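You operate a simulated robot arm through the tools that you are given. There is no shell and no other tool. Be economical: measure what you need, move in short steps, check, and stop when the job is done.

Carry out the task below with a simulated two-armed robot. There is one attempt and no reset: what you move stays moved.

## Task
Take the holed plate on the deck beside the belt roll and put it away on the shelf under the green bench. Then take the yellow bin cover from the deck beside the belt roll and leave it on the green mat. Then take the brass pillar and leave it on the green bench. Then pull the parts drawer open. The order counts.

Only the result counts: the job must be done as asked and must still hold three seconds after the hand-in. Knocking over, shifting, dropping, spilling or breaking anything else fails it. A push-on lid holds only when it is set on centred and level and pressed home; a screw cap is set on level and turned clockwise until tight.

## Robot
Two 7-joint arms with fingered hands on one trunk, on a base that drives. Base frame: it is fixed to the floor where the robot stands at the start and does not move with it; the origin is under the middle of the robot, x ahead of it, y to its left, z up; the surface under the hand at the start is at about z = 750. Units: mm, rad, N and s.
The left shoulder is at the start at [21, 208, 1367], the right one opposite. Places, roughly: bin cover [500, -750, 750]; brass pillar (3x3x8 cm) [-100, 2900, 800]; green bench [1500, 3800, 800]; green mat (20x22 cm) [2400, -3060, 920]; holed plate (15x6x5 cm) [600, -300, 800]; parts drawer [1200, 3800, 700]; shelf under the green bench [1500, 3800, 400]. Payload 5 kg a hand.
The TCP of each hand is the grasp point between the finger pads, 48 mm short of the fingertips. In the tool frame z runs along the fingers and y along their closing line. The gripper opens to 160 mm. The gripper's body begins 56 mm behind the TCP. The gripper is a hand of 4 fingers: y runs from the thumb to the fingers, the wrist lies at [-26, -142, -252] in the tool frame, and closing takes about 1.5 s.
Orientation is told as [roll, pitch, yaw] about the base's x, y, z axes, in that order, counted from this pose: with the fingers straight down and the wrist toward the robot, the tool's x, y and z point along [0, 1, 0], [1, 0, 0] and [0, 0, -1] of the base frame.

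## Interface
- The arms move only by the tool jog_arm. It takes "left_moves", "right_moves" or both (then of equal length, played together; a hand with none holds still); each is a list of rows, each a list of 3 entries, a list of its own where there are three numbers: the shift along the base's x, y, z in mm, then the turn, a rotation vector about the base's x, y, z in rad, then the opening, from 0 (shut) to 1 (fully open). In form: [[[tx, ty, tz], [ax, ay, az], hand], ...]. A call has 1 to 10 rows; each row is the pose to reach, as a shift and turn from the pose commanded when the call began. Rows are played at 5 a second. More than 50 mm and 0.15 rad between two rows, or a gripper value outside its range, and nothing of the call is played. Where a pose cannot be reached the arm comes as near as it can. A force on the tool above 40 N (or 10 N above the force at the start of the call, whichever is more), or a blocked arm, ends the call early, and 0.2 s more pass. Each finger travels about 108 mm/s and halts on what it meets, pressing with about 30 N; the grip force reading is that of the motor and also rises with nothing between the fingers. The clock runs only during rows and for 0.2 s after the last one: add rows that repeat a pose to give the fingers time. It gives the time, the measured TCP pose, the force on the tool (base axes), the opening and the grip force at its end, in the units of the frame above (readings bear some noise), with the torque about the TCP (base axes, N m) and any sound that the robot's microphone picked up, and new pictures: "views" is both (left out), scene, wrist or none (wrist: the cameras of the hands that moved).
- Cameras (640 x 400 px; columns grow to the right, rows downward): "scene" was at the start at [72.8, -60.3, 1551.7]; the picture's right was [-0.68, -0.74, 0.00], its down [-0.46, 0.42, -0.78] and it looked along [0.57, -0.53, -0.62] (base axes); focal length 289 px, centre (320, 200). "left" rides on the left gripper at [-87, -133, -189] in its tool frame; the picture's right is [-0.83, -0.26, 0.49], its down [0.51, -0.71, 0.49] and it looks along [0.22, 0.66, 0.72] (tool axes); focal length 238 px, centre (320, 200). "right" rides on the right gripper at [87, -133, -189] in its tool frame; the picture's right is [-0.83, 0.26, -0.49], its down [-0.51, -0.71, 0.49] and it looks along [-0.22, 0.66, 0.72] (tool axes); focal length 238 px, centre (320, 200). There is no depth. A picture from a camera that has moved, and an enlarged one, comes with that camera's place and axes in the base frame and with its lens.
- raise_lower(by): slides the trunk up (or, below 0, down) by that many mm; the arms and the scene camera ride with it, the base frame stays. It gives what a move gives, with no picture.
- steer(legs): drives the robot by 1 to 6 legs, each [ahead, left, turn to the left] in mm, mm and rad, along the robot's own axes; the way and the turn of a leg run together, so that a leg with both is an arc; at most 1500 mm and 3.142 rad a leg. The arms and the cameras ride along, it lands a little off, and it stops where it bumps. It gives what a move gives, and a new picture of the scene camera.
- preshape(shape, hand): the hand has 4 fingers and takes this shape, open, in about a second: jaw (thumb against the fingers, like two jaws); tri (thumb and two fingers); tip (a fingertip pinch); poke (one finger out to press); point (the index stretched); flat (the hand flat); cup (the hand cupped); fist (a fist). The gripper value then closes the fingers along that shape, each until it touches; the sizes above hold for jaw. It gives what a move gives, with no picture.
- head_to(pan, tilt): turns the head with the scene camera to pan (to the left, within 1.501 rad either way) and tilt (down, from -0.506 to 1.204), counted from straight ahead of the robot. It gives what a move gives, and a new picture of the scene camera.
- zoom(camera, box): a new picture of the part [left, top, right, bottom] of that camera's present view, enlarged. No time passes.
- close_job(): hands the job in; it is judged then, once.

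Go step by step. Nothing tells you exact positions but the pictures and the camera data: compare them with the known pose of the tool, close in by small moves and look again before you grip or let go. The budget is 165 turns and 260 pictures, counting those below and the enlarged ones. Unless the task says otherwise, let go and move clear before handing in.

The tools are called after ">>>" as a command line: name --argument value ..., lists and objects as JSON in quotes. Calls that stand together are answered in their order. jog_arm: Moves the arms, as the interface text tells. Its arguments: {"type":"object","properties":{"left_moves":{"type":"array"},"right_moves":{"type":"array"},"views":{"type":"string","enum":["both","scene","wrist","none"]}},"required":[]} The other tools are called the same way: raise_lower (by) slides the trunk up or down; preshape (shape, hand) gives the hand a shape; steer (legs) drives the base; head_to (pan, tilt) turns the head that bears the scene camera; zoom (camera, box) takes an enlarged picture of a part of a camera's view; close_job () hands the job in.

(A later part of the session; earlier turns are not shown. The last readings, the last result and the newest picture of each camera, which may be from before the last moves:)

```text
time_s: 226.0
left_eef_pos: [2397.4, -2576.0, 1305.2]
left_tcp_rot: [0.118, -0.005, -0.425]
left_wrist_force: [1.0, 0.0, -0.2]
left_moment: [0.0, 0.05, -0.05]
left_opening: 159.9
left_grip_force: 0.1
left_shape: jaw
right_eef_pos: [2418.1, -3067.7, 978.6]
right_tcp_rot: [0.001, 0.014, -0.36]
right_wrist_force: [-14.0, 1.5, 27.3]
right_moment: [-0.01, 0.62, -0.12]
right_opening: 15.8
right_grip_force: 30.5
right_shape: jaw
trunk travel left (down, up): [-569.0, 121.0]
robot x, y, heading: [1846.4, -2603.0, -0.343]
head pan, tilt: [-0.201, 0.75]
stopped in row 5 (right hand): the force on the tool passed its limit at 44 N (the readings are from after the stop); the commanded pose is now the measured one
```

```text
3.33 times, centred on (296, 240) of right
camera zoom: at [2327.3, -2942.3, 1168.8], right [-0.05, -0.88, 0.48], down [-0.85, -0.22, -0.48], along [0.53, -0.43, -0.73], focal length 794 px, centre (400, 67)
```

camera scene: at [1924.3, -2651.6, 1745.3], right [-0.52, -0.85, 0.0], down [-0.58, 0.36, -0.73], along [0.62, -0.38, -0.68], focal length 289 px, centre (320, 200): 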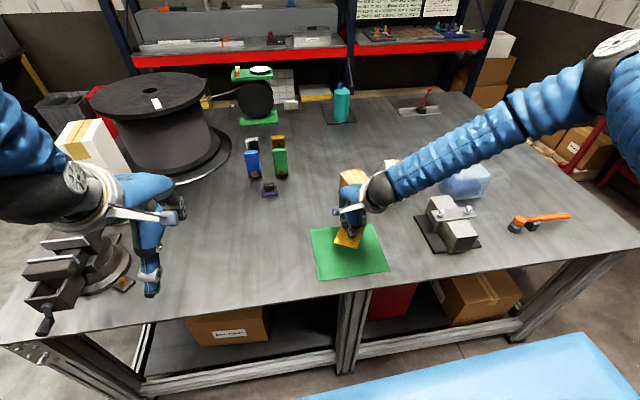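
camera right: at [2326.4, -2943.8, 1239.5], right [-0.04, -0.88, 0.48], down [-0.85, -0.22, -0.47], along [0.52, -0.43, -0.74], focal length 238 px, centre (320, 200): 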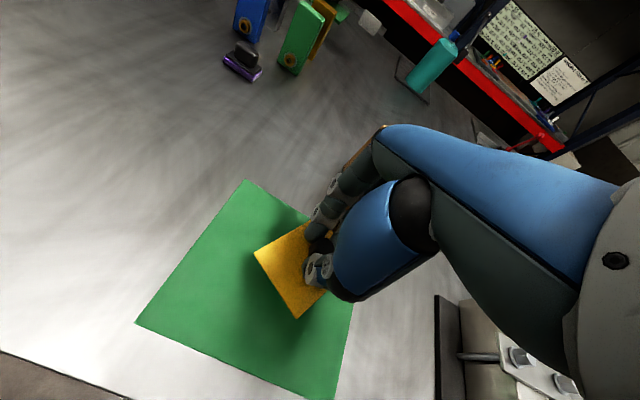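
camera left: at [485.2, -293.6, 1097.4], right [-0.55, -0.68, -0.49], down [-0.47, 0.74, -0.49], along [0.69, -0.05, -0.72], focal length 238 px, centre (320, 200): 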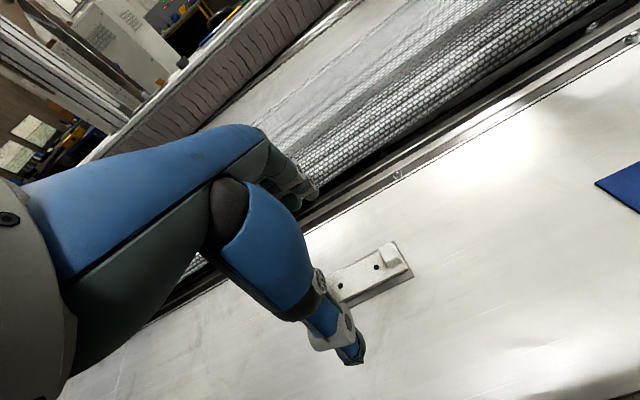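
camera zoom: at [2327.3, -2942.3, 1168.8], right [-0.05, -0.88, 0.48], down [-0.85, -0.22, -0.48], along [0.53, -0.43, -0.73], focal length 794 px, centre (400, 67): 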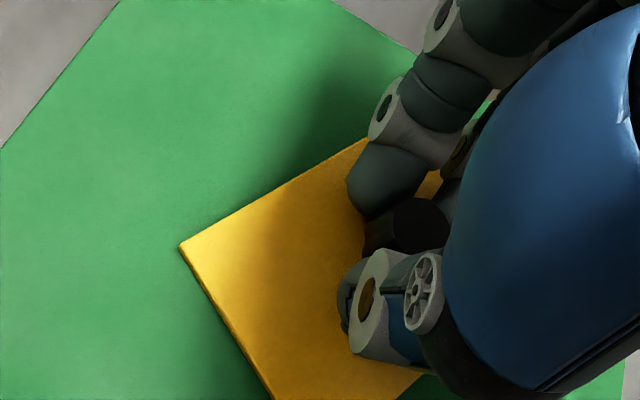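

The cover rests on the mat. Relieve, open and lift away.

>>> jog_arm --right_moves '[[[0, 0, 3], [0, 0, 0], 0.05], [[0, 0, 3], [0, 0, 0], 0.25], [[0, 0, 3], [0, 0, 0], 0.5], [[0, 0, 3], [0, 0, 0], 0.6], [[0, 0, 30], [0, 0, 0], 0.6], [[0, 0, 75], [0, 0, 0], 0.6], [[0, 0, 120], [0, 0, 0], 0.6], [[0, 0, 165], [0, 0, 0], 0.6], [[0, 0, 210], [0, 0, 0], 0.6], [[-20, 10, 250], [0, 0, 0], 0.6]]' --views "wrist"

```text
time_s: 228.2
left_eef_pos: [2396.2, -2574.5, 1304.8]
left_tcp_rot: [0.118, -0.006, -0.425]
left_wrist_force: [-1.5, 0.8, 0.2]
left_moment: [-0.07, -0.1, 0.03]
left_opening: 159.9
left_grip_force: 0.0
left_shape: jaw
right_eef_pos: [2397.2, -3056.2, 1226.9]
right_tcp_rot: [-0.001, 0.019, -0.358]
right_wrist_force: [-2.0, 0.7, -1.1]
right_moment: [-0.06, -0.24, -0.05]
right_opening: 95.7
right_grip_force: 0.1
right_shape: jaw
trunk travel left (down, up): [-569.0, 121.0]
robot x, y, heading: [1844.1, -2604.3, -0.351]
head pan, tilt: [-0.201, 0.75]
camera right: at [2307.3, -2931.0, 1417.2], right [-0.04, -0.88, 0.48], down [-0.85, -0.22, -0.48], along [0.53, -0.43, -0.73], focal length 238 px, centre (320, 200)
```

right: 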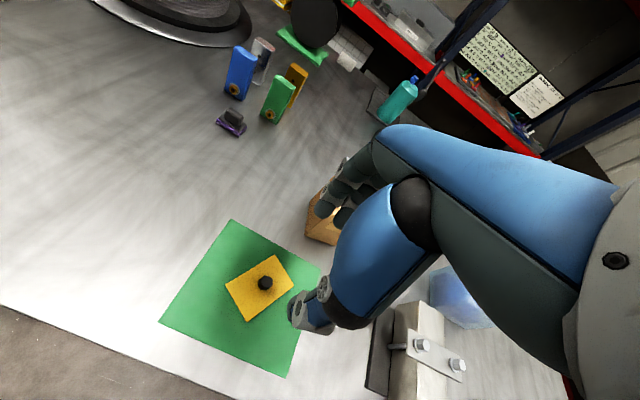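

The cover lies centred on the green mat. Next, the brass pillar: drive back the same way.

>>> steer --legs '[[-230, 0, 0], [0, 0, -0.09], [-900, -537, 0], [-1500, 0, 0], [0, 0, 2.01], [1500, 0, 0]]'

>>> head_to --pan 0.0 --tilt 0.6

```text
time_s: 254.1
left_eef_pos: [-963.5, 18.0, 1305.3]
left_tcp_rot: [0.119, -0.004, 1.499]
left_wrist_force: [-0.3, 0.7, 0.3]
left_moment: [0.01, -0.03, 0.02]
left_opening: 160.1
left_grip_force: 0.0
left_shape: jaw
right_eef_pos: [-511.8, 184.4, 1224.1]
right_tcp_rot: [0.004, 0.017, 1.562]
right_wrist_force: [0.0, 0.6, -1.0]
right_moment: [0.02, 0.0, -0.01]
right_opening: 95.8
right_grip_force: 0.0
right_shape: jaw
trunk travel left (down, up): [-569.0, 121.0]
robot x, y, heading: [-748.3, -493.3, 1.576]
head pan, tilt: [-0.201, 0.75]
camera scene: at [-732.3, -402.9, 1745.2], right [0.98, -0.2, 0.0], down [-0.14, -0.67, -0.73], along [0.15, 0.72, -0.68], focal length 289 px, centre (320, 200)
```

scene: 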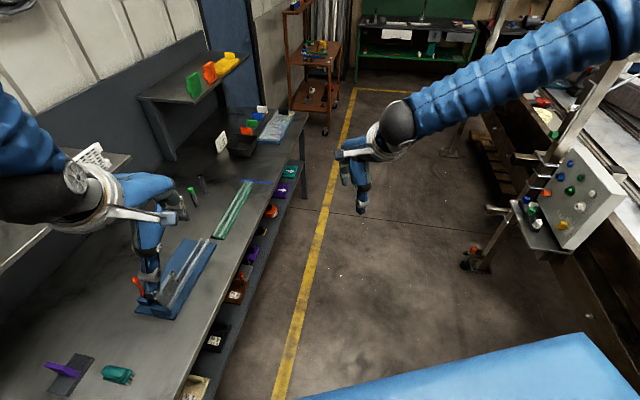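

```text
time_s: 254.9
left_eef_pos: [-962.8, 19.5, 1303.2]
left_tcp_rot: [0.12, -0.004, 1.497]
left_wrist_force: [-0.4, 0.6, -0.3]
left_moment: [-0.05, -0.01, -0.04]
left_opening: 159.8
left_grip_force: 0.0
left_shape: jaw
right_eef_pos: [-511.1, 184.8, 1226.6]
right_tcp_rot: [0.001, 0.018, 1.562]
right_wrist_force: [-0.8, 0.3, -0.5]
right_moment: [-0.01, 0.04, -0.01]
right_opening: 96.0
right_grip_force: 0.1
right_shape: jaw
trunk travel left (down, up): [-569.0, 121.0]
robot x, y, heading: [-746.8, -493.1, 1.567]
head pan, tilt: [0.0, 0.6]
camera scene: at [-748.7, -395.3, 1758.0], right [1.0, 0.0, 0.0], down [0.0, -0.57, -0.82], along [0.0, 0.82, -0.57], focal length 289 px, centre (320, 200)
```

scene: 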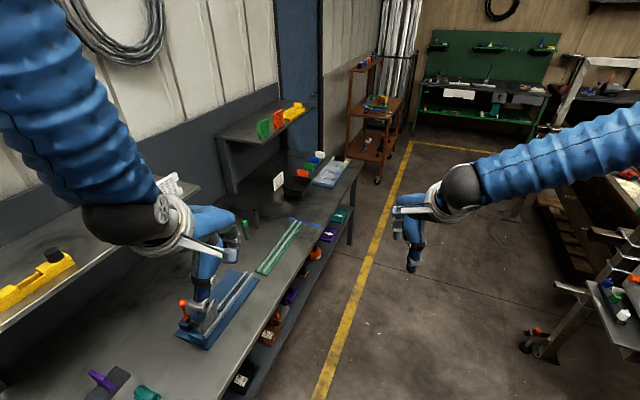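

I'll sidestep right away from the table, then go up the corridor.

>>> steer --legs '[[0, -390, 0], [570, 0, 0], [0, 0, -0.38], [1300, 0, 0]]'

>>> head_to --pan 0.45 --tilt 0.6

```text
time_s: 267.6
left_eef_pos: [139.9, 1850.7, 1303.9]
left_tcp_rot: [0.119, -0.004, 1.108]
left_wrist_force: [0.2, 0.2, -1.0]
left_moment: [0.02, -0.02, -0.01]
left_opening: 159.9
left_grip_force: 0.1
left_shape: jaw
right_eef_pos: [621.4, 1833.4, 1225.5]
right_tcp_rot: [0.002, 0.019, 1.173]
right_wrist_force: [-0.4, -0.2, -0.3]
right_moment: [0.0, 0.0, 0.02]
right_opening: 95.5
right_grip_force: 0.0
right_shape: jaw
trunk travel left (down, up): [-569.0, 121.0]
robot x, y, heading: [142.9, 1298.9, 1.176]
head pan, tilt: [0.0, 0.6]
camera scene: at [181.3, 1386.7, 1758.1], right [0.92, -0.38, 0.0], down [-0.22, -0.52, -0.82], along [0.31, 0.76, -0.57], focal length 289 px, centre (320, 200)
```

scene: 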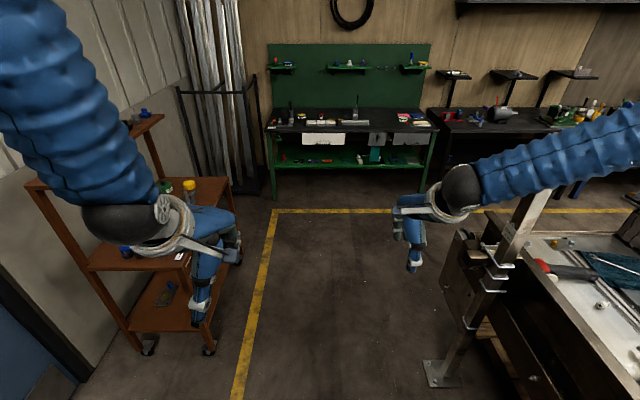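

```text
time_s: 268.4
left_eef_pos: [139.4, 1851.6, 1304.3]
left_tcp_rot: [0.118, -0.003, 1.108]
left_wrist_force: [0.4, -0.3, 0.5]
left_moment: [0.04, 0.05, -0.03]
left_opening: 160.0
left_grip_force: 0.1
left_shape: jaw
right_eef_pos: [621.5, 1833.5, 1224.9]
right_tcp_rot: [0.003, 0.018, 1.172]
right_wrist_force: [0.2, -0.3, 0.3]
right_moment: [-0.02, 0.0, -0.02]
right_opening: 95.9
right_grip_force: 0.1
right_shape: jaw
trunk travel left (down, up): [-569.0, 121.0]
robot x, y, heading: [144.7, 1297.0, 1.178]
head pan, tilt: [0.45, 0.6]
camera scene: at [142.5, 1393.0, 1758.1], right [1.0, 0.06, 0.0], down [0.03, -0.56, -0.82], along [-0.05, 0.82, -0.57], focal length 289 px, centre (320, 200)
```

scene: 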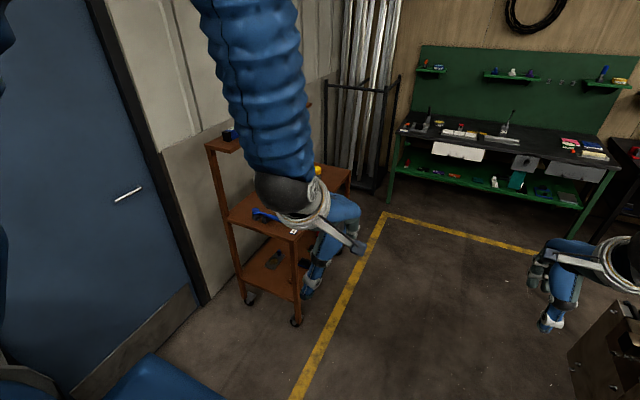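

The cart with the middle tray is ahead left. I'll drive up beside it and turn to face it, keeping clearance.

>>> steer --legs '[[1220, -60, 0], [0, 0, 1.57]]'

>>> head_to --pan 0.0 --tilt 0.7

```text
time_s: 278.3
left_eef_pos: [106.4, 2391.3, 1304.7]
left_tcp_rot: [0.121, -0.005, 2.656]
left_wrist_force: [-0.8, -0.2, 1.5]
left_moment: [-0.02, -0.01, -0.01]
left_opening: 159.7
left_grip_force: 0.1
left_shape: jaw
right_eef_pos: [136.7, 2871.8, 1225.8]
right_tcp_rot: [0.001, 0.019, 2.721]
right_wrist_force: [-0.6, 0.4, 0.6]
right_moment: [0.02, -0.01, 0.01]
right_opening: 95.7
right_grip_force: 0.0
right_shape: jaw
trunk travel left (down, up): [-569.0, 121.0]
robot x, y, heading: [663.1, 2380.8, 2.724]
head pan, tilt: [0.45, 0.6]
camera scene: at [562.2, 2382.3, 1758.1], right [-0.04, 1.0, 0.0], down [0.56, 0.02, -0.82], along [-0.82, -0.03, -0.57], focal length 289 px, centre (320, 200)
```

scene: 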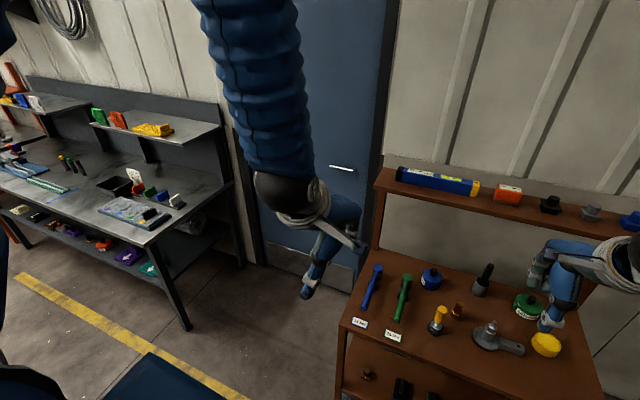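

```text
time_s: 279.2
left_eef_pos: [106.0, 2392.1, 1304.4]
left_tcp_rot: [0.119, -0.002, 2.654]
left_wrist_force: [0.3, 0.0, -0.5]
left_moment: [0.0, -0.04, 0.02]
left_opening: 159.8
left_grip_force: 0.2
left_shape: jaw
right_eef_pos: [135.8, 2872.3, 1225.8]
right_tcp_rot: [0.003, 0.016, 2.718]
right_wrist_force: [-0.3, -0.2, -1.0]
right_moment: [0.01, 0.03, 0.01]
right_opening: 95.9
right_grip_force: 0.0
right_shape: jaw
trunk travel left (down, up): [-569.0, 121.0]
robot x, y, heading: [659.9, 2380.1, 2.725]
head pan, tilt: [0.0, 0.7]
camera scene: at [572.8, 2419.8, 1749.5], right [0.4, 0.92, 0.0], down [0.59, -0.26, -0.76], along [-0.7, 0.31, -0.64], focal length 289 px, centre (320, 200)
```

scene: 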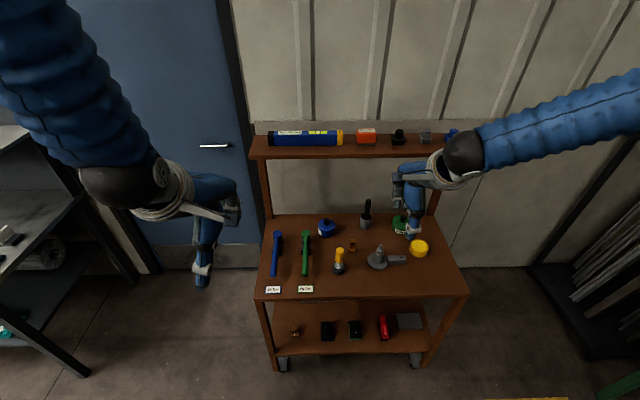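

>>> zoom --camera "scene" --box '[256, 190, 448, 310]'

```text
3.33 times, centred on (352, 250) of scene
camera zoom: at [572.8, 2419.8, 1749.5], right [0.4, 0.92, 0.0], down [0.59, -0.26, -0.76], along [-0.7, 0.31, -0.64], focal length 962 px, centre (213, 33)
```

zoom: 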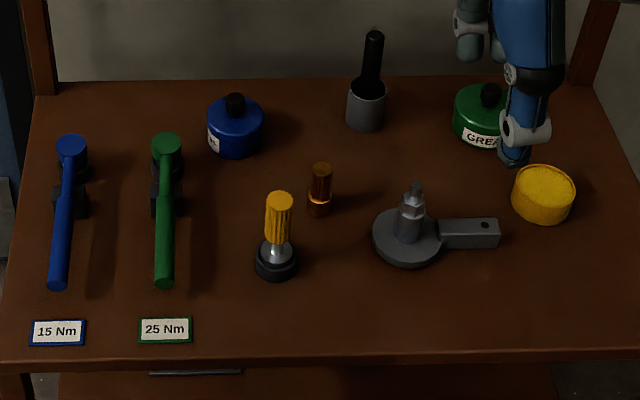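

The brass pillar stands at about [-119, 2880] between a yellow-handled tool and a grey disc tool. I'll drive 255 mm closer and bring the right hand above it, turned so the wrist passes between the neighbours.

>>> steer --legs '[[255, 0, 0]]'

>>> zoom --camera "scene" --box '[272, 200, 464, 320]'

```text
time_s: 280.9
left_eef_pos: [-89.6, 2478.0, 1305.0]
left_tcp_rot: [0.12, -0.004, 2.655]
left_wrist_force: [-0.5, 0.4, 0.4]
left_moment: [-0.05, -0.07, 0.0]
left_opening: 159.8
left_grip_force: 0.0
left_shape: jaw
right_eef_pos: [-58.7, 2955.8, 1227.4]
right_tcp_rot: [0.002, 0.017, 2.724]
right_wrist_force: [15.3, -5.9, 10.5]
right_moment: [0.57, 0.45, -0.43]
right_opening: 90.8
right_grip_force: 0.1
right_shape: jaw
trunk travel left (down, up): [-569.0, 121.0]
robot x, y, heading: [463.1, 2467.7, 2.722]
head pan, tilt: [0.0, 0.7]
stopped in leg 1: the force on the tool passed its limit at 72 N (the readings are from after the stop); the commanded pose is now the measured one
camera scene: at [376.8, 2505.4, 1749.6], right [0.4, 0.92, 0.0], down [0.59, -0.26, -0.76], along [-0.7, 0.31, -0.64], focal length 289 px, centre (320, 200)
```

scene: 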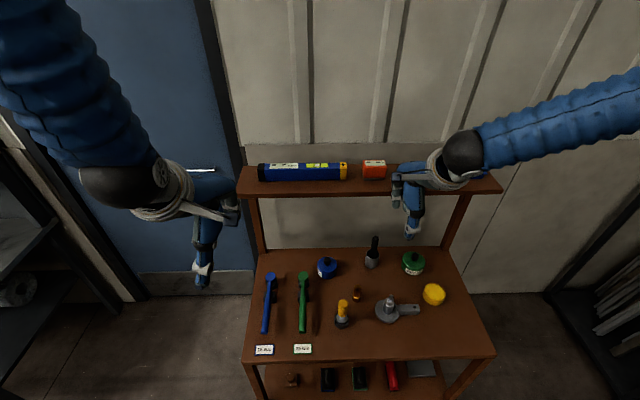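

```text
3.33 times, centred on (368, 260) of scene
camera zoom: at [376.8, 2505.4, 1749.6], right [0.4, 0.92, 0.0], down [0.59, -0.26, -0.76], along [-0.7, 0.31, -0.64], focal length 962 px, centre (160, 0)
```

zoom: 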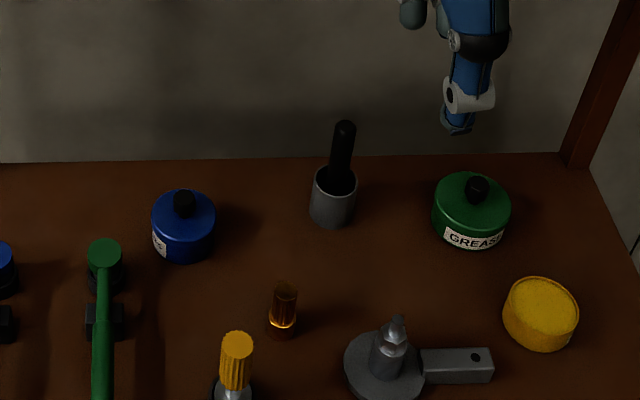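

The right hand hit the upper shelf's edge. Backing off immediately and checking.

>>> steer --legs '[[-110, 0, 0]]'

>>> zoom --camera "scene" --box '[240, 110, 480, 260]'

```text
time_s: 282.1
left_eef_pos: [10.8, 2433.9, 1303.7]
left_tcp_rot: [0.119, -0.002, 2.653]
left_wrist_force: [0.5, -0.1, 0.1]
left_moment: [0.02, 0.04, 0.01]
left_opening: 159.6
left_grip_force: 0.2
left_shape: jaw
right_eef_pos: [39.9, 2912.4, 1227.4]
right_tcp_rot: [0.005, 0.018, 2.721]
right_wrist_force: [0.9, -0.3, 1.1]
right_moment: [0.03, 0.05, 0.0]
right_opening: 95.5
right_grip_force: 0.1
right_shape: jaw
trunk travel left (down, up): [-569.0, 121.0]
robot x, y, heading: [568.7, 2424.4, 2.724]
head pan, tilt: [0.0, 0.7]
camera scene: at [476.7, 2462.1, 1749.5], right [0.4, 0.92, 0.0], down [0.59, -0.26, -0.76], along [-0.7, 0.31, -0.64], focal length 289 px, centre (320, 200)
```

scene: 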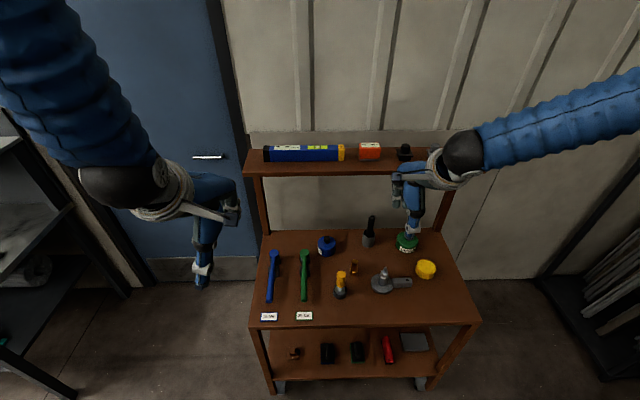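

```text
2.67 times, centred on (360, 185) of scene
camera zoom: at [476.7, 2462.1, 1749.5], right [0.4, 0.92, 0.0], down [0.59, -0.26, -0.76], along [-0.7, 0.31, -0.64], focal length 770 px, centre (213, 240)
```

zoom: 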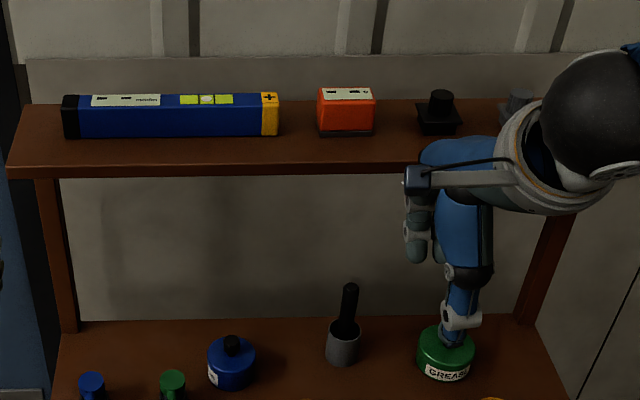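

Everything still stands. I'll lower the right hand below shelf level first, then move it over the pillar.

>>> jog_arm --right_moves '[[[0, 0, -40], [0, 0, 0.04], 0.55], [[0, 0, -80], [0, 0, 0.08], 0.55], [[0, 0, -120], [0, 0, 0.12], 0.55], [[0, 0, -160], [0, 0, 0.16], 0.55], [[-20, -5, -195], [0, 0, 0.2], 0.55], [[-55, -14, -215], [0, 0, 0.24], 0.55], [[-90, -23, -225], [0, 0, 0.28], 0.55], [[-125, -31, -227], [0, 0, 0.32], 0.55], [[-153, -38, -227], [0, 0, 0.35], 0.55], [[-153, -38, -227], [0, 0, 0.35], 0.55]]' --views "both"

```text
time_s: 284.3
left_eef_pos: [10.8, 2433.8, 1305.3]
left_tcp_rot: [0.121, -0.003, 2.655]
left_wrist_force: [-0.4, 1.7, 0.3]
left_moment: [-0.01, 0.02, 0.01]
left_opening: 159.8
left_grip_force: 0.0
left_shape: jaw
right_eef_pos: [-113.4, 2876.3, 999.8]
right_tcp_rot: [0.003, 0.017, 3.071]
right_wrist_force: [0.1, 0.4, 0.4]
right_moment: [-0.05, 0.04, 0.02]
right_opening: 88.4
right_grip_force: 0.0
right_shape: jaw
trunk travel left (down, up): [-569.0, 121.0]
robot x, y, heading: [564.5, 2426.1, 2.728]
head pan, tilt: [0.0, 0.7]
camera scene: at [477.2, 2463.1, 1749.5], right [0.4, 0.92, 0.0], down [0.59, -0.26, -0.76], along [-0.7, 0.31, -0.64], focal length 289 px, centre (320, 200)
camera right: at [9.1, 2780.4, 1190.2], right [-0.21, 0.85, 0.48], down [0.75, 0.45, -0.48], along [-0.63, 0.26, -0.74], focal length 238 px, centre (320, 200)
```

scene: 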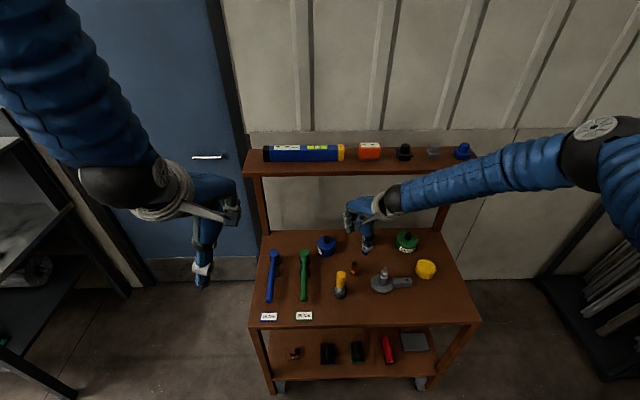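
right: 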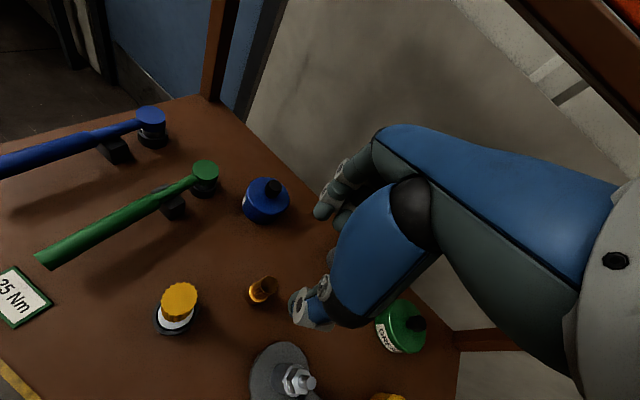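

All items intact. The pillar is at about [-104, 2864]; correct and descend to just above its top.

>>> jog_arm --right_moves '[[[9, -12, -30], [0, 0, 0], 0.55], [[9, -12, -70], [0, 0, 0], 0.55], [[9, -12, -105], [0, 0, 0], 0.55], [[9, -12, -105], [0, 0, 0], 0.55]]' --views "none"

>>> zoom --camera "right" --box '[180, 180, 372, 300]'

>>> zoom --camera "scene" --box '[300, 210, 428, 290]'

```text
time_s: 285.3
left_eef_pos: [11.3, 2433.7, 1303.8]
left_tcp_rot: [0.119, -0.002, 2.655]
left_wrist_force: [0.1, 0.4, 0.3]
left_moment: [0.02, 0.01, -0.02]
left_opening: 159.8
left_grip_force: 0.0
left_shape: jaw
right_eef_pos: [-102.8, 2860.6, 894.9]
right_tcp_rot: [0.003, 0.017, 3.073]
right_wrist_force: [0.2, -0.3, -0.4]
right_moment: [0.03, 0.05, 0.0]
right_opening: 88.5
right_grip_force: 0.0
right_shape: jaw
trunk travel left (down, up): [-569.0, 121.0]
robot x, y, heading: [564.1, 2426.7, 2.725]
head pan, tilt: [0.0, 0.7]
```

```text
3.33 times, centred on (276, 240) of right
camera zoom: at [20.0, 2765.7, 1085.2], right [-0.21, 0.85, 0.48], down [0.75, 0.45, -0.48], along [-0.63, 0.26, -0.74], focal length 794 px, centre (467, 67)
```

zoom: 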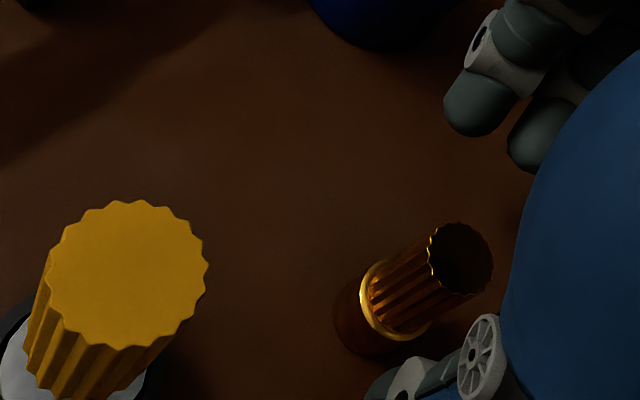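

```text
5.00 times, centred on (364, 250) of scene
camera zoom: at [476.6, 2462.1, 1749.6], right [0.4, 0.92, 0.0], down [0.59, -0.26, -0.76], along [-0.7, 0.31, -0.64], focal length 1444 px, centre (100, -50)
```

zoom: 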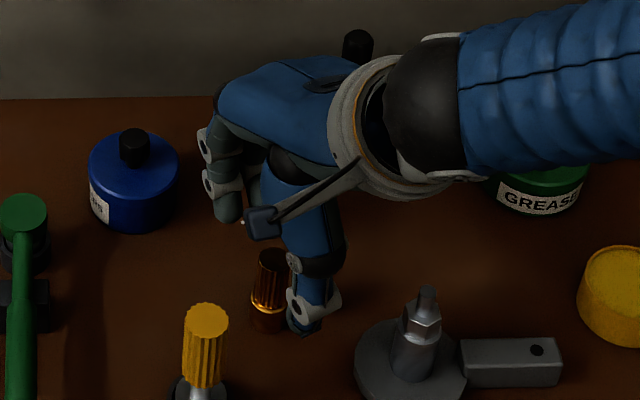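

>>> jog_arm --right_moves '[[[-3, 9, 0], [0, 0, 0], 0.55], [[-3, 9, -30], [0, 0, 0], 0.55], [[-3, 9, -60], [0, 0, 0], 0.55], [[-3, 9, -76], [0, 0, 0], 0.55], [[-3, 9, -76], [0, 0, 0], 0.35], [[-3, 9, -76], [0, 0, 0], 0.1], [[-3, 9, -76], [0, 0, 0], 0], [[-3, 9, -76], [0, 0, 0], 0], [[-3, 9, -76], [0, 0, 0], 0]]' --views "none"

>>> zoom --camera "right" --box '[180, 180, 372, 300]'

```text
time_s: 286.1
left_eef_pos: [10.7, 2434.3, 1304.6]
left_tcp_rot: [0.119, -0.004, 2.655]
left_wrist_force: [-1.1, -0.4, -0.4]
left_moment: [0.0, 0.02, 0.0]
left_opening: 159.7
left_grip_force: 0.1
left_shape: jaw
right_eef_pos: [-117.4, 2870.2, 850.5]
right_tcp_rot: [0.009, -0.001, 3.067]
right_wrist_force: [4.5, -2.7, 14.8]
right_moment: [-0.24, 0.31, 0.1]
right_opening: 87.1
right_grip_force: 0.0
right_shape: jaw
trunk travel left (down, up): [-569.0, 121.0]
robot x, y, heading: [564.7, 2423.7, 2.727]
head pan, tilt: [0.0, 0.7]
stopped in row 4 (right hand): the force on the tool passed its limit at 66 N (the readings are from after the stop); the commanded pose is now the measured one
```

```text
3.33 times, centred on (276, 240) of right
camera zoom: at [8.6, 2774.8, 1038.4], right [-0.2, 0.86, 0.48], down [0.74, 0.45, -0.49], along [-0.64, 0.26, -0.72], focal length 794 px, centre (467, 67)
```

zoom: 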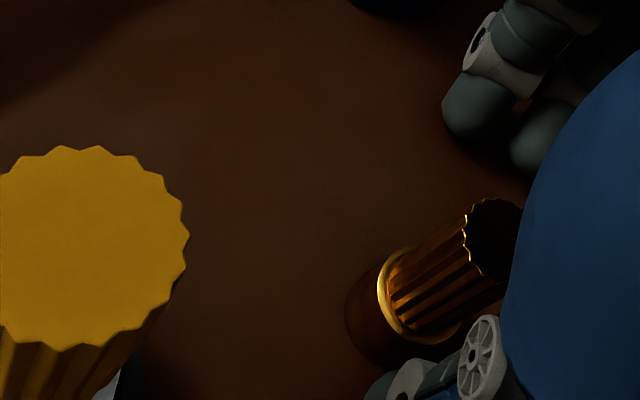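

The tray surface is really at z≈800, so the pillar is at about [-88, 2857]. I'll lift slightly, recentre and check.

>>> jog_arm --right_moves '[[[2, 0, 8], [0, 0, 0], 0.6], [[10, -4, 12], [0, 0.017, 0], 0.6], [[20, -9, 12], [0, 0.017, 0], 0.6], [[29, -13, 12], [0, 0.017, 0], 0.6], [[29, -13, 12], [0, 0.017, 0], 0.6]]' --views "none"

>>> zoom --camera "right" --box '[180, 180, 372, 300]'

>>> zoom --camera "scene" --box '[300, 220, 428, 300]'

```text
time_s: 287.3
left_eef_pos: [9.5, 2434.5, 1305.0]
left_tcp_rot: [0.119, -0.004, 2.654]
left_wrist_force: [-0.6, 0.3, 0.2]
left_moment: [0.02, 0.0, -0.02]
left_opening: 159.9
left_grip_force: 0.0
left_shape: jaw
right_eef_pos: [-88.9, 2858.0, 858.5]
right_tcp_rot: [0.009, -0.015, 3.068]
right_wrist_force: [0.1, 0.2, 0.5]
right_moment: [0.01, 0.0, 0.03]
right_opening: 95.6
right_grip_force: 0.0
right_shape: jaw
trunk travel left (down, up): [-569.0, 121.0]
robot x, y, heading: [563.5, 2429.9, 2.73]
head pan, tilt: [0.0, 0.7]
```

```text
3.33 times, centred on (276, 240) of right
camera zoom: at [40.4, 2762.0, 1045.6], right [-0.19, 0.85, 0.48], down [0.74, 0.45, -0.5], along [-0.65, 0.26, -0.72], focal length 794 px, centre (467, 67)
```

zoom: 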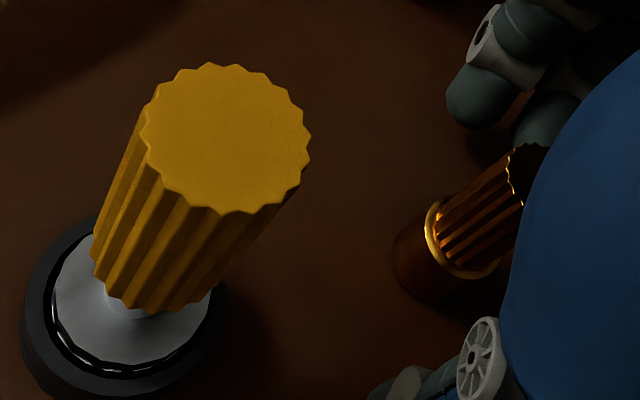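

```text
5.00 times, centred on (364, 260) of scene
camera zoom: at [475.6, 2462.5, 1749.4], right [0.4, 0.92, 0.0], down [0.59, -0.26, -0.76], along [-0.7, 0.31, -0.64], focal length 1444 px, centre (100, -100)
```

zoom: 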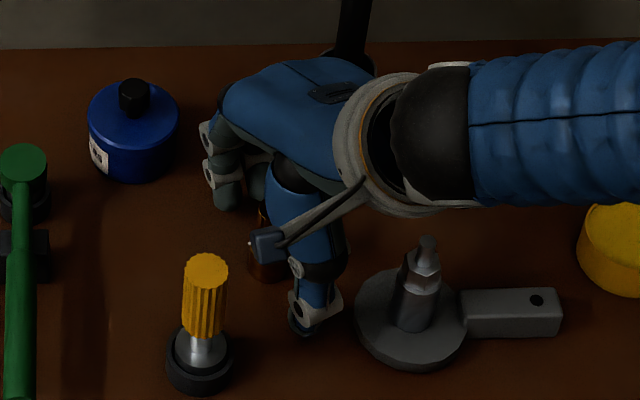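

Centred now. Close and lift.

>>> jog_arm --right_moves '[[[0, -2, 0], [0, 0, 0], 0.4], [[0, -2, 0], [0, 0, 0], 0.2], [[0, -2, 0], [0, 0, 0], 0], [[0, -2, 0], [0, 0, 0], 0], [[0, -2, 0], [0, 0, 0], 0], [[0, -2, 0], [0, 0, 0], 0], [[0, -2, 30], [0, 0, 0], 0], [[0, -2, 70], [0, 0, 0], 0], [[0, -2, 110], [0, 0, 0], 0]]' --views "wrist"

```text
time_s: 289.3
left_eef_pos: [9.2, 2434.0, 1305.1]
left_tcp_rot: [0.118, -0.002, 2.654]
left_wrist_force: [-0.1, -0.4, -0.6]
left_moment: [0.05, 0.02, 0.03]
left_opening: 159.9
left_grip_force: 0.1
left_shape: jaw
right_eef_pos: [-85.7, 2854.1, 969.2]
right_tcp_rot: [0.007, -0.011, 3.07]
right_wrist_force: [1.7, -0.6, -5.2]
right_moment: [0.04, 0.15, -0.08]
right_opening: 19.9
right_grip_force: 30.5
right_shape: jaw
trunk travel left (down, up): [-569.0, 121.0]
robot x, y, heading: [565.1, 2419.7, 2.726]
head pan, tilt: [0.0, 0.7]
camera right: at [43.5, 2759.0, 1156.6], right [-0.19, 0.85, 0.48], down [0.74, 0.45, -0.5], along [-0.65, 0.26, -0.72], focal length 238 px, centre (320, 200)
```

right: 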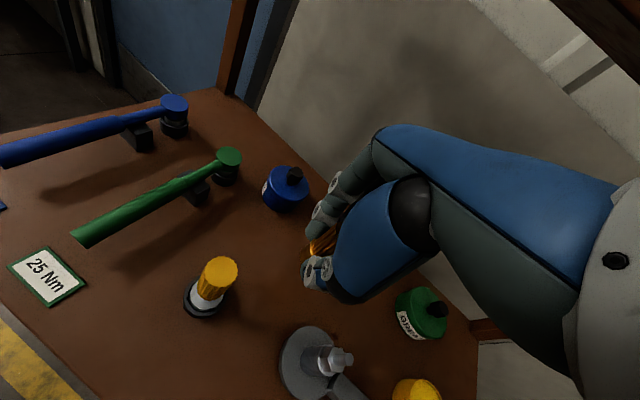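

The pillar is held. Raise a little more, back the base off the cart, and turn toward the green bench.

>>> jog_arm --right_moves '[[[10, -4, 35], [0, 0, 0], 0], [[25, -11, 70], [0, 0, 0], 0], [[50, -22, 90], [0, 0, 0], 0], [[80, -35, 100], [0, 0, 0], 0]]' --views "none"

>>> steer --legs '[[-350, 0, 0], [0, 0, -1.53]]'

```text
time_s: 290.3
left_eef_pos: [10.4, 2433.3, 1305.3]
left_tcp_rot: [0.122, -0.003, 2.655]
left_wrist_force: [0.5, -0.6, 0.0]
left_moment: [0.05, 0.07, -0.01]
left_opening: 159.9
left_grip_force: 0.0
left_shape: jaw
right_eef_pos: [-5.5, 2820.9, 1070.2]
right_tcp_rot: [0.009, -0.016, 3.068]
right_wrist_force: [0.4, -0.3, -2.0]
right_moment: [0.01, -0.03, 0.02]
right_opening: 19.8
right_grip_force: 29.8
right_shape: jaw
trunk travel left (down, up): [-569.0, 121.0]
robot x, y, heading: [564.8, 2425.1, 2.726]
head pan, tilt: [0.0, 0.7]
```

```text
time_s: 296.3
left_eef_pos: [874.7, 2837.1, 1303.4]
left_tcp_rot: [0.118, -0.003, 1.125]
left_wrist_force: [-0.1, 1.2, 0.1]
left_moment: [0.03, 0.02, 0.02]
left_opening: 159.8
left_grip_force: 0.0
left_shape: jaw
right_eef_pos: [1261.5, 2872.3, 1069.4]
right_tcp_rot: [0.01, -0.014, 1.537]
right_wrist_force: [0.1, 0.4, -3.4]
right_moment: [-0.05, 0.01, 0.05]
right_opening: 19.7
right_grip_force: 30.1
right_shape: jaw
trunk travel left (down, up): [-569.0, 121.0]
robot x, y, heading: [887.4, 2283.7, 1.197]
head pan, tilt: [0.0, 0.7]
camera scene: at [922.0, 2370.2, 1749.4], right [0.93, -0.37, 0.0], down [-0.24, -0.6, -0.76], along [0.28, 0.71, -0.64], focal length 289 px, centre (320, 200)
```

scene: 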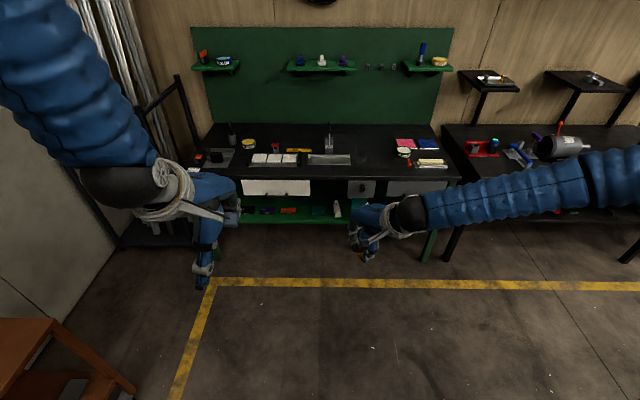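

>>> steer --legs '[[500, 0, 0], [370, -190, 0]]'

>>> zoom --camera "right" --box '[0, 0, 640, 400]'

```text
time_s: 301.4
left_eef_pos: [1359.6, 3573.4, 1303.4]
left_tcp_rot: [0.118, -0.002, 1.134]
left_wrist_force: [-0.1, -0.1, 0.1]
left_moment: [0.01, -0.05, 0.01]
left_opening: 159.7
left_grip_force: 0.1
left_shape: jaw
right_eef_pos: [1746.4, 3610.9, 1069.3]
right_tcp_rot: [0.008, -0.014, 1.548]
right_wrist_force: [-0.9, -0.5, -4.4]
right_moment: [-0.03, 0.01, -0.01]
right_opening: 19.5
right_grip_force: 30.6
right_shape: jaw
trunk travel left (down, up): [-569.0, 121.0]
robot x, y, heading: [1378.3, 3020.6, 1.206]
head pan, tilt: [0.0, 0.7]
camera scene: at [1412.4, 3106.9, 1749.5], right [0.93, -0.36, 0.0], down [-0.23, -0.6, -0.76], along [0.27, 0.71, -0.64], focal length 289 px, centre (320, 200)
```

scene: 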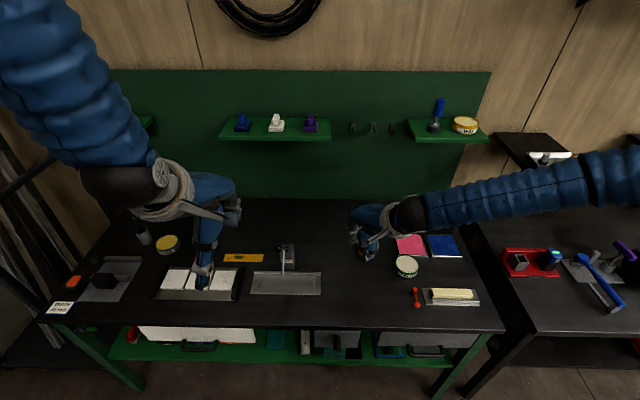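

```text
1.00 times, centred on (320, 200) of right (not enlarged: the box is as wide or as high as the picture)
camera zoom: at [1658.0, 3476.5, 1256.4], right [0.84, 0.23, 0.48], down [0.49, -0.71, -0.5], along [0.23, 0.66, -0.72], focal length 238 px, centre (320, 200)
```

zoom: 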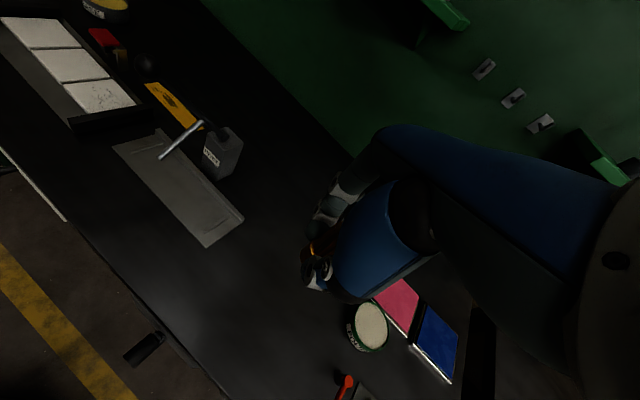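

The spot below the hand is free bench top. Lower gently to contact.

>>> jog_arm --right_moves '[[[0, 0, -45], [0, 0, 0], 0], [[0, 0, -90], [0, 0, 0], 0], [[0, 0, -135], [0, 0, 0], 0], [[0, 0, -170], [0, 0, 0], 0], [[0, 0, -185], [0, 0, 0], 0], [[0, 0, -193], [0, 0, 0], 0], [[0, 0, -199], [0, 0, 0], 0], [[0, 0, -205], [0, 0, 0], 0], [[0, 0, -211], [0, 0, 0], 0], [[0, 0, -216], [0, 0, 0], 0]]' --views "none"

>>> zoom --camera "right" --box '[200, 160, 392, 280]'

```text
time_s: 303.6
left_eef_pos: [1359.4, 3573.1, 1305.8]
left_tcp_rot: [0.118, -0.004, 1.135]
left_wrist_force: [-0.6, 0.0, 0.7]
left_moment: [-0.01, 0.01, -0.01]
left_opening: 159.8
left_grip_force: 0.1
left_shape: jaw
right_eef_pos: [1745.1, 3612.3, 857.8]
right_tcp_rot: [0.009, -0.017, 1.545]
right_wrist_force: [1.2, -2.4, 24.0]
right_moment: [0.14, -0.04, -0.03]
right_opening: 20.2
right_grip_force: 29.7
right_shape: jaw
trunk travel left (down, up): [-569.0, 121.0]
robot x, y, heading: [1377.5, 3018.9, 1.205]
head pan, tilt: [0.0, 0.7]
```

```text
3.33 times, centred on (296, 220) of right
camera zoom: at [1656.7, 3477.1, 1043.1], right [0.84, 0.23, 0.48], down [0.49, -0.71, -0.51], along [0.23, 0.66, -0.71], focal length 794 px, centre (400, 133)
```

zoom: 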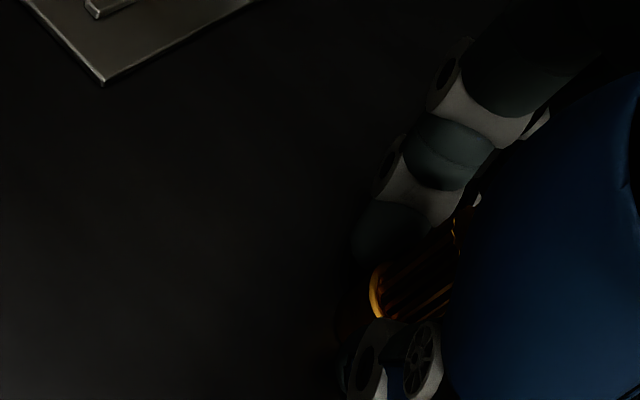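

Contact at z≈800, pillar upright. Relieve, open gently, and lift straight up.

>>> jog_arm --right_moves '[[[0, 0, 2], [0, 0, 0], 0.1], [[0, 0, 2], [0, 0, 0], 0.25], [[0, 0, 2], [0, 0, 0], 0.45], [[0, 0, 2], [0, 0, 0], 0.6], [[0, 0, 2], [0, 0, 0], 0.6], [[0, 0, 40], [0, 0, 0], 0.6], [[0, 0, 85], [0, 0, 0], 0.6], [[0, 0, 130], [0, 0, 0], 0.6], [[0, 0, 175], [0, 0, 0], 0.6], [[0, 0, 220], [0, 0, 0], 0.6]]' --views "wrist"

```text
time_s: 305.8
left_eef_pos: [1359.2, 3573.9, 1305.1]
left_tcp_rot: [0.119, -0.004, 1.136]
left_wrist_force: [-0.2, -0.7, -0.7]
left_moment: [0.02, -0.03, 0.0]
left_opening: 159.9
left_grip_force: 0.1
left_shape: jaw
right_eef_pos: [1745.3, 3606.8, 1071.8]
right_tcp_rot: [0.008, -0.011, 1.547]
right_wrist_force: [-1.8, -1.6, -1.7]
right_moment: [0.19, -0.05, -0.02]
right_opening: 95.7
right_grip_force: 0.0
right_shape: jaw
trunk travel left (down, up): [-569.0, 121.0]
robot x, y, heading: [1375.7, 3016.8, 1.207]
head pan, tilt: [0.0, 0.7]
camera right: at [1658.1, 3473.4, 1259.7], right [0.84, 0.23, 0.48], down [0.49, -0.72, -0.5], along [0.23, 0.66, -0.72], focal length 238 px, centre (320, 200)
```

right: 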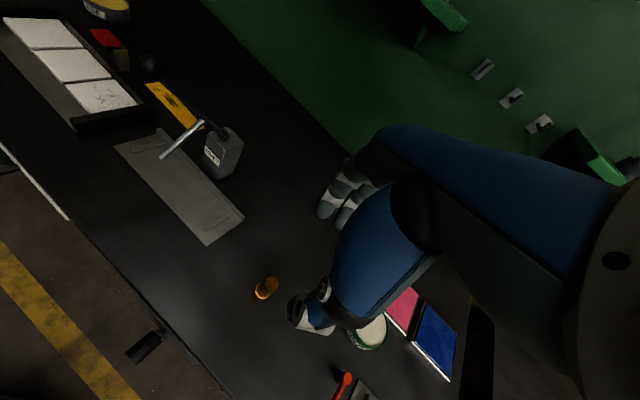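

The pillar stands on the bench. Now to the parts drawer: back off, shift left, lower the trunk and look at its handle.

>>> steer --legs '[[-250, 0, 0], [0, 265, 0]]'

>>> raise_lower --by -360

>>> head_to --pan 0.1 --tilt 0.6

```text
time_s: 309.1
left_eef_pos: [1025.4, 3437.9, 1304.4]
left_tcp_rot: [0.119, -0.002, 1.135]
left_wrist_force: [0.2, 0.1, 0.4]
left_moment: [0.0, 0.04, -0.02]
left_opening: 159.8
left_grip_force: 0.1
left_shape: jaw
right_eef_pos: [1411.6, 3471.9, 1070.6]
right_tcp_rot: [0.008, -0.011, 1.546]
right_wrist_force: [1.0, 0.5, 0.3]
right_moment: [-0.01, 0.02, 0.0]
right_opening: 95.8
right_grip_force: 0.1
right_shape: jaw
trunk travel left (down, up): [-569.0, 121.0]
robot x, y, heading: [1042.6, 2881.7, 1.201]
head pan, tilt: [0.0, 0.7]
camera scene: at [1077.3, 2970.6, 1749.4], right [0.93, -0.36, 0.0], down [-0.23, -0.6, -0.76], along [0.27, 0.71, -0.64], focal length 289 px, centre (320, 200)
```

scene: 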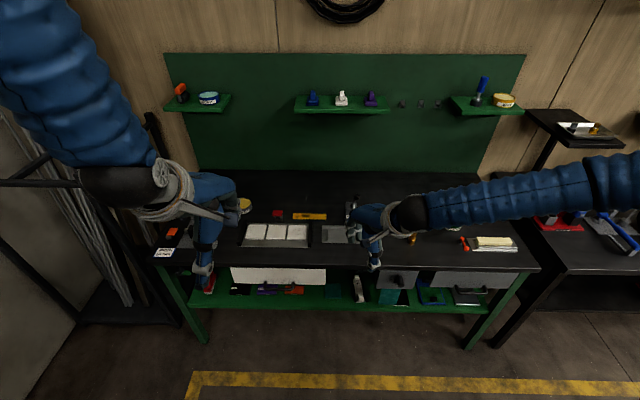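

```text
time_s: 312.6
left_eef_pos: [1025.6, 3437.6, 943.3]
left_tcp_rot: [0.119, -0.005, 1.133]
left_wrist_force: [0.9, 1.0, 0.0]
left_moment: [-0.01, -0.05, 0.03]
left_opening: 159.8
left_grip_force: 0.0
left_shape: jaw
right_eef_pos: [1412.1, 3472.3, 712.9]
right_tcp_rot: [0.009, -0.013, 1.546]
right_wrist_force: [-0.8, -0.4, -0.1]
right_moment: [0.0, -0.01, 0.01]
right_opening: 95.7
right_grip_force: 0.2
right_shape: jaw
trunk travel left (down, up): [-209.0, 481.0]
robot x, y, heading: [1041.7, 2883.1, 1.208]
head pan, tilt: [0.0, 0.7]
```

```text
time_s: 313.3
left_eef_pos: [1025.3, 3437.0, 944.2]
left_tcp_rot: [0.119, -0.004, 1.133]
left_wrist_force: [0.8, -0.5, -0.2]
left_moment: [-0.02, 0.01, 0.04]
left_opening: 159.7
left_grip_force: 0.0
left_shape: jaw
right_eef_pos: [1410.5, 3472.5, 713.5]
right_tcp_rot: [0.009, -0.011, 1.546]
right_wrist_force: [0.6, 0.1, -0.5]
right_moment: [0.02, 0.02, 0.05]
right_opening: 95.7
right_grip_force: 0.0
right_shape: jaw
trunk travel left (down, up): [-209.0, 481.0]
robot x, y, heading: [1043.8, 2885.5, 1.205]
head pan, tilt: [0.099, 0.6]
camera scene: at [1069.6, 2976.2, 1398.1], right [0.96, -0.26, 0.0], down [-0.15, -0.55, -0.82], along [0.22, 0.8, -0.57], focal length 289 px, centre (320, 200)
```

scene: 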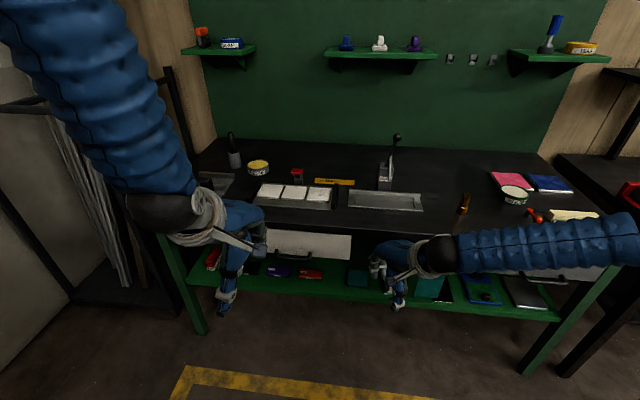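

>>> zoom --camera "scene" --box '[240, 210, 368, 290]'

>>> zoom --camera "left" --box '[0, 0, 640, 400]'

```text
5.00 times, centred on (304, 250) of scene
camera zoom: at [1069.6, 2976.2, 1398.1], right [0.96, -0.26, 0.0], down [-0.15, -0.55, -0.82], along [0.22, 0.8, -0.57], focal length 1444 px, centre (400, -50)
```

zoom: 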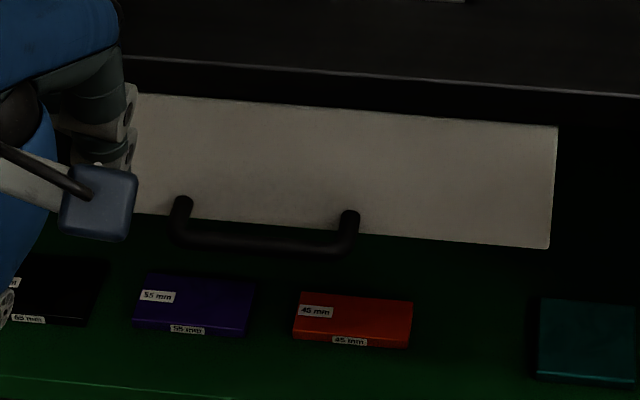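

```text
1.00 times, centred on (320, 200) of left (not enlarged: the box is as wide or as high as the picture)
camera zoom: at [1066.4, 3269.5, 1121.0], right [0.59, -0.56, -0.58], down [-0.81, -0.4, -0.43], along [0.0, 0.72, -0.69], focal length 238 px, centre (320, 200)
```

zoom: 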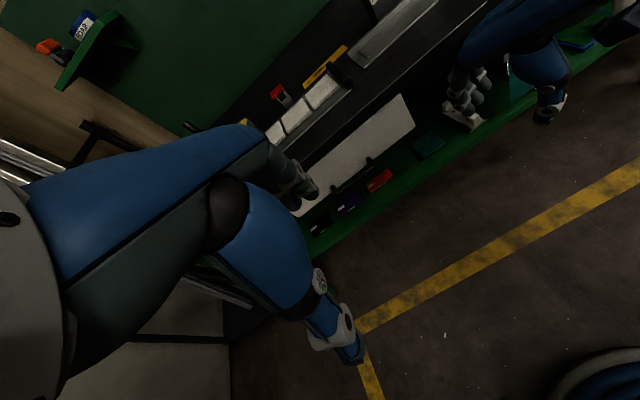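

The handle bar is centred at about [1170, 3701, 660]. I'll bring the left hand in front of it, tilted so that fingers come above and the thumb below the bar.

>>> jog_arm --left_moves '[[[8, 10, -27], [0.092, -0.052, 0], 1], [[16, 21, -54], [0.183, -0.104, 0], 1], [[25, 31, -82], [0.275, -0.157, 0], 1], [[33, 42, -109], [0.366, -0.209, 0], 0.9], [[41, 52, -136], [0.458, -0.261, 0], 0.8], [[49, 62, -163], [0.549, -0.313, 0], 0.7], [[57, 73, -190], [0.641, -0.365, 0], 0.6], [[66, 83, -218], [0.732, -0.418, 0], 0.5], [[74, 94, -245], [0.824, -0.47, 0], 0.5], [[82, 104, -272], [0.915, -0.522, -0.002], 0.5]]' --views "both"

```text
time_s: 315.5
left_eef_pos: [1107.7, 3542.7, 672.9]
left_tcp_rot: [-0.023, -1.052, 1.213]
left_wrist_force: [0.3, 0.5, -0.1]
left_moment: [-0.07, 0.02, -0.07]
left_opening: 80.6
left_grip_force: 0.0
left_shape: jaw
right_eef_pos: [1410.6, 3472.7, 712.2]
right_tcp_rot: [0.009, -0.013, 1.546]
right_wrist_force: [-0.7, 0.4, 0.0]
right_moment: [0.02, -0.01, 0.02]
right_opening: 95.8
right_grip_force: 0.1
right_shape: jaw
trunk travel left (down, up): [-209.0, 481.0]
robot x, y, heading: [1046.1, 2885.6, 1.202]
head pan, tilt: [0.099, 0.6]
camera scene: at [1069.5, 2976.7, 1398.0], right [0.96, -0.26, 0.0], down [-0.15, -0.55, -0.82], along [0.22, 0.8, -0.57], focal length 289 px, centre (320, 200)
camera left: at [1103.7, 3295.3, 651.8], right [0.89, -0.03, -0.46], down [-0.43, 0.25, -0.86], along [0.14, 0.97, 0.21], focal length 238 px, centre (320, 200)
```

scene: 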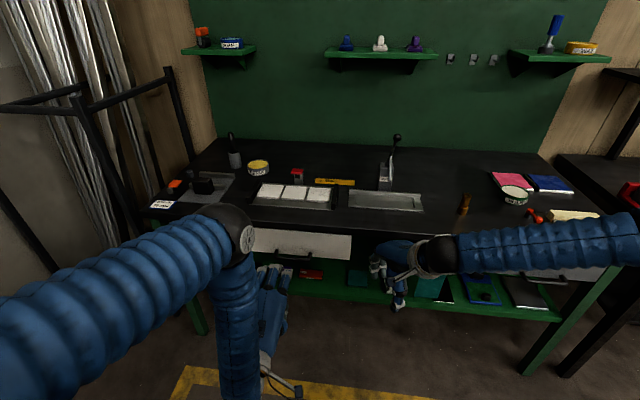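
left: 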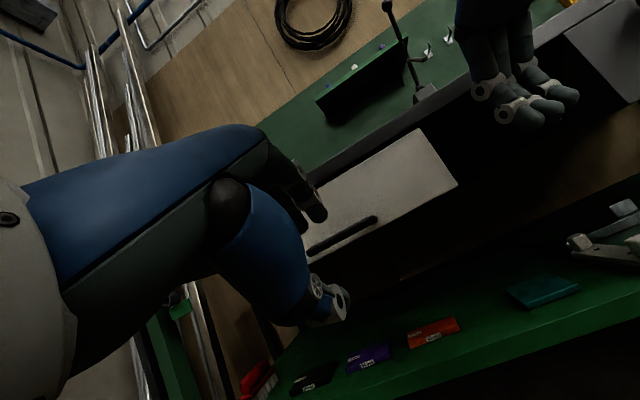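

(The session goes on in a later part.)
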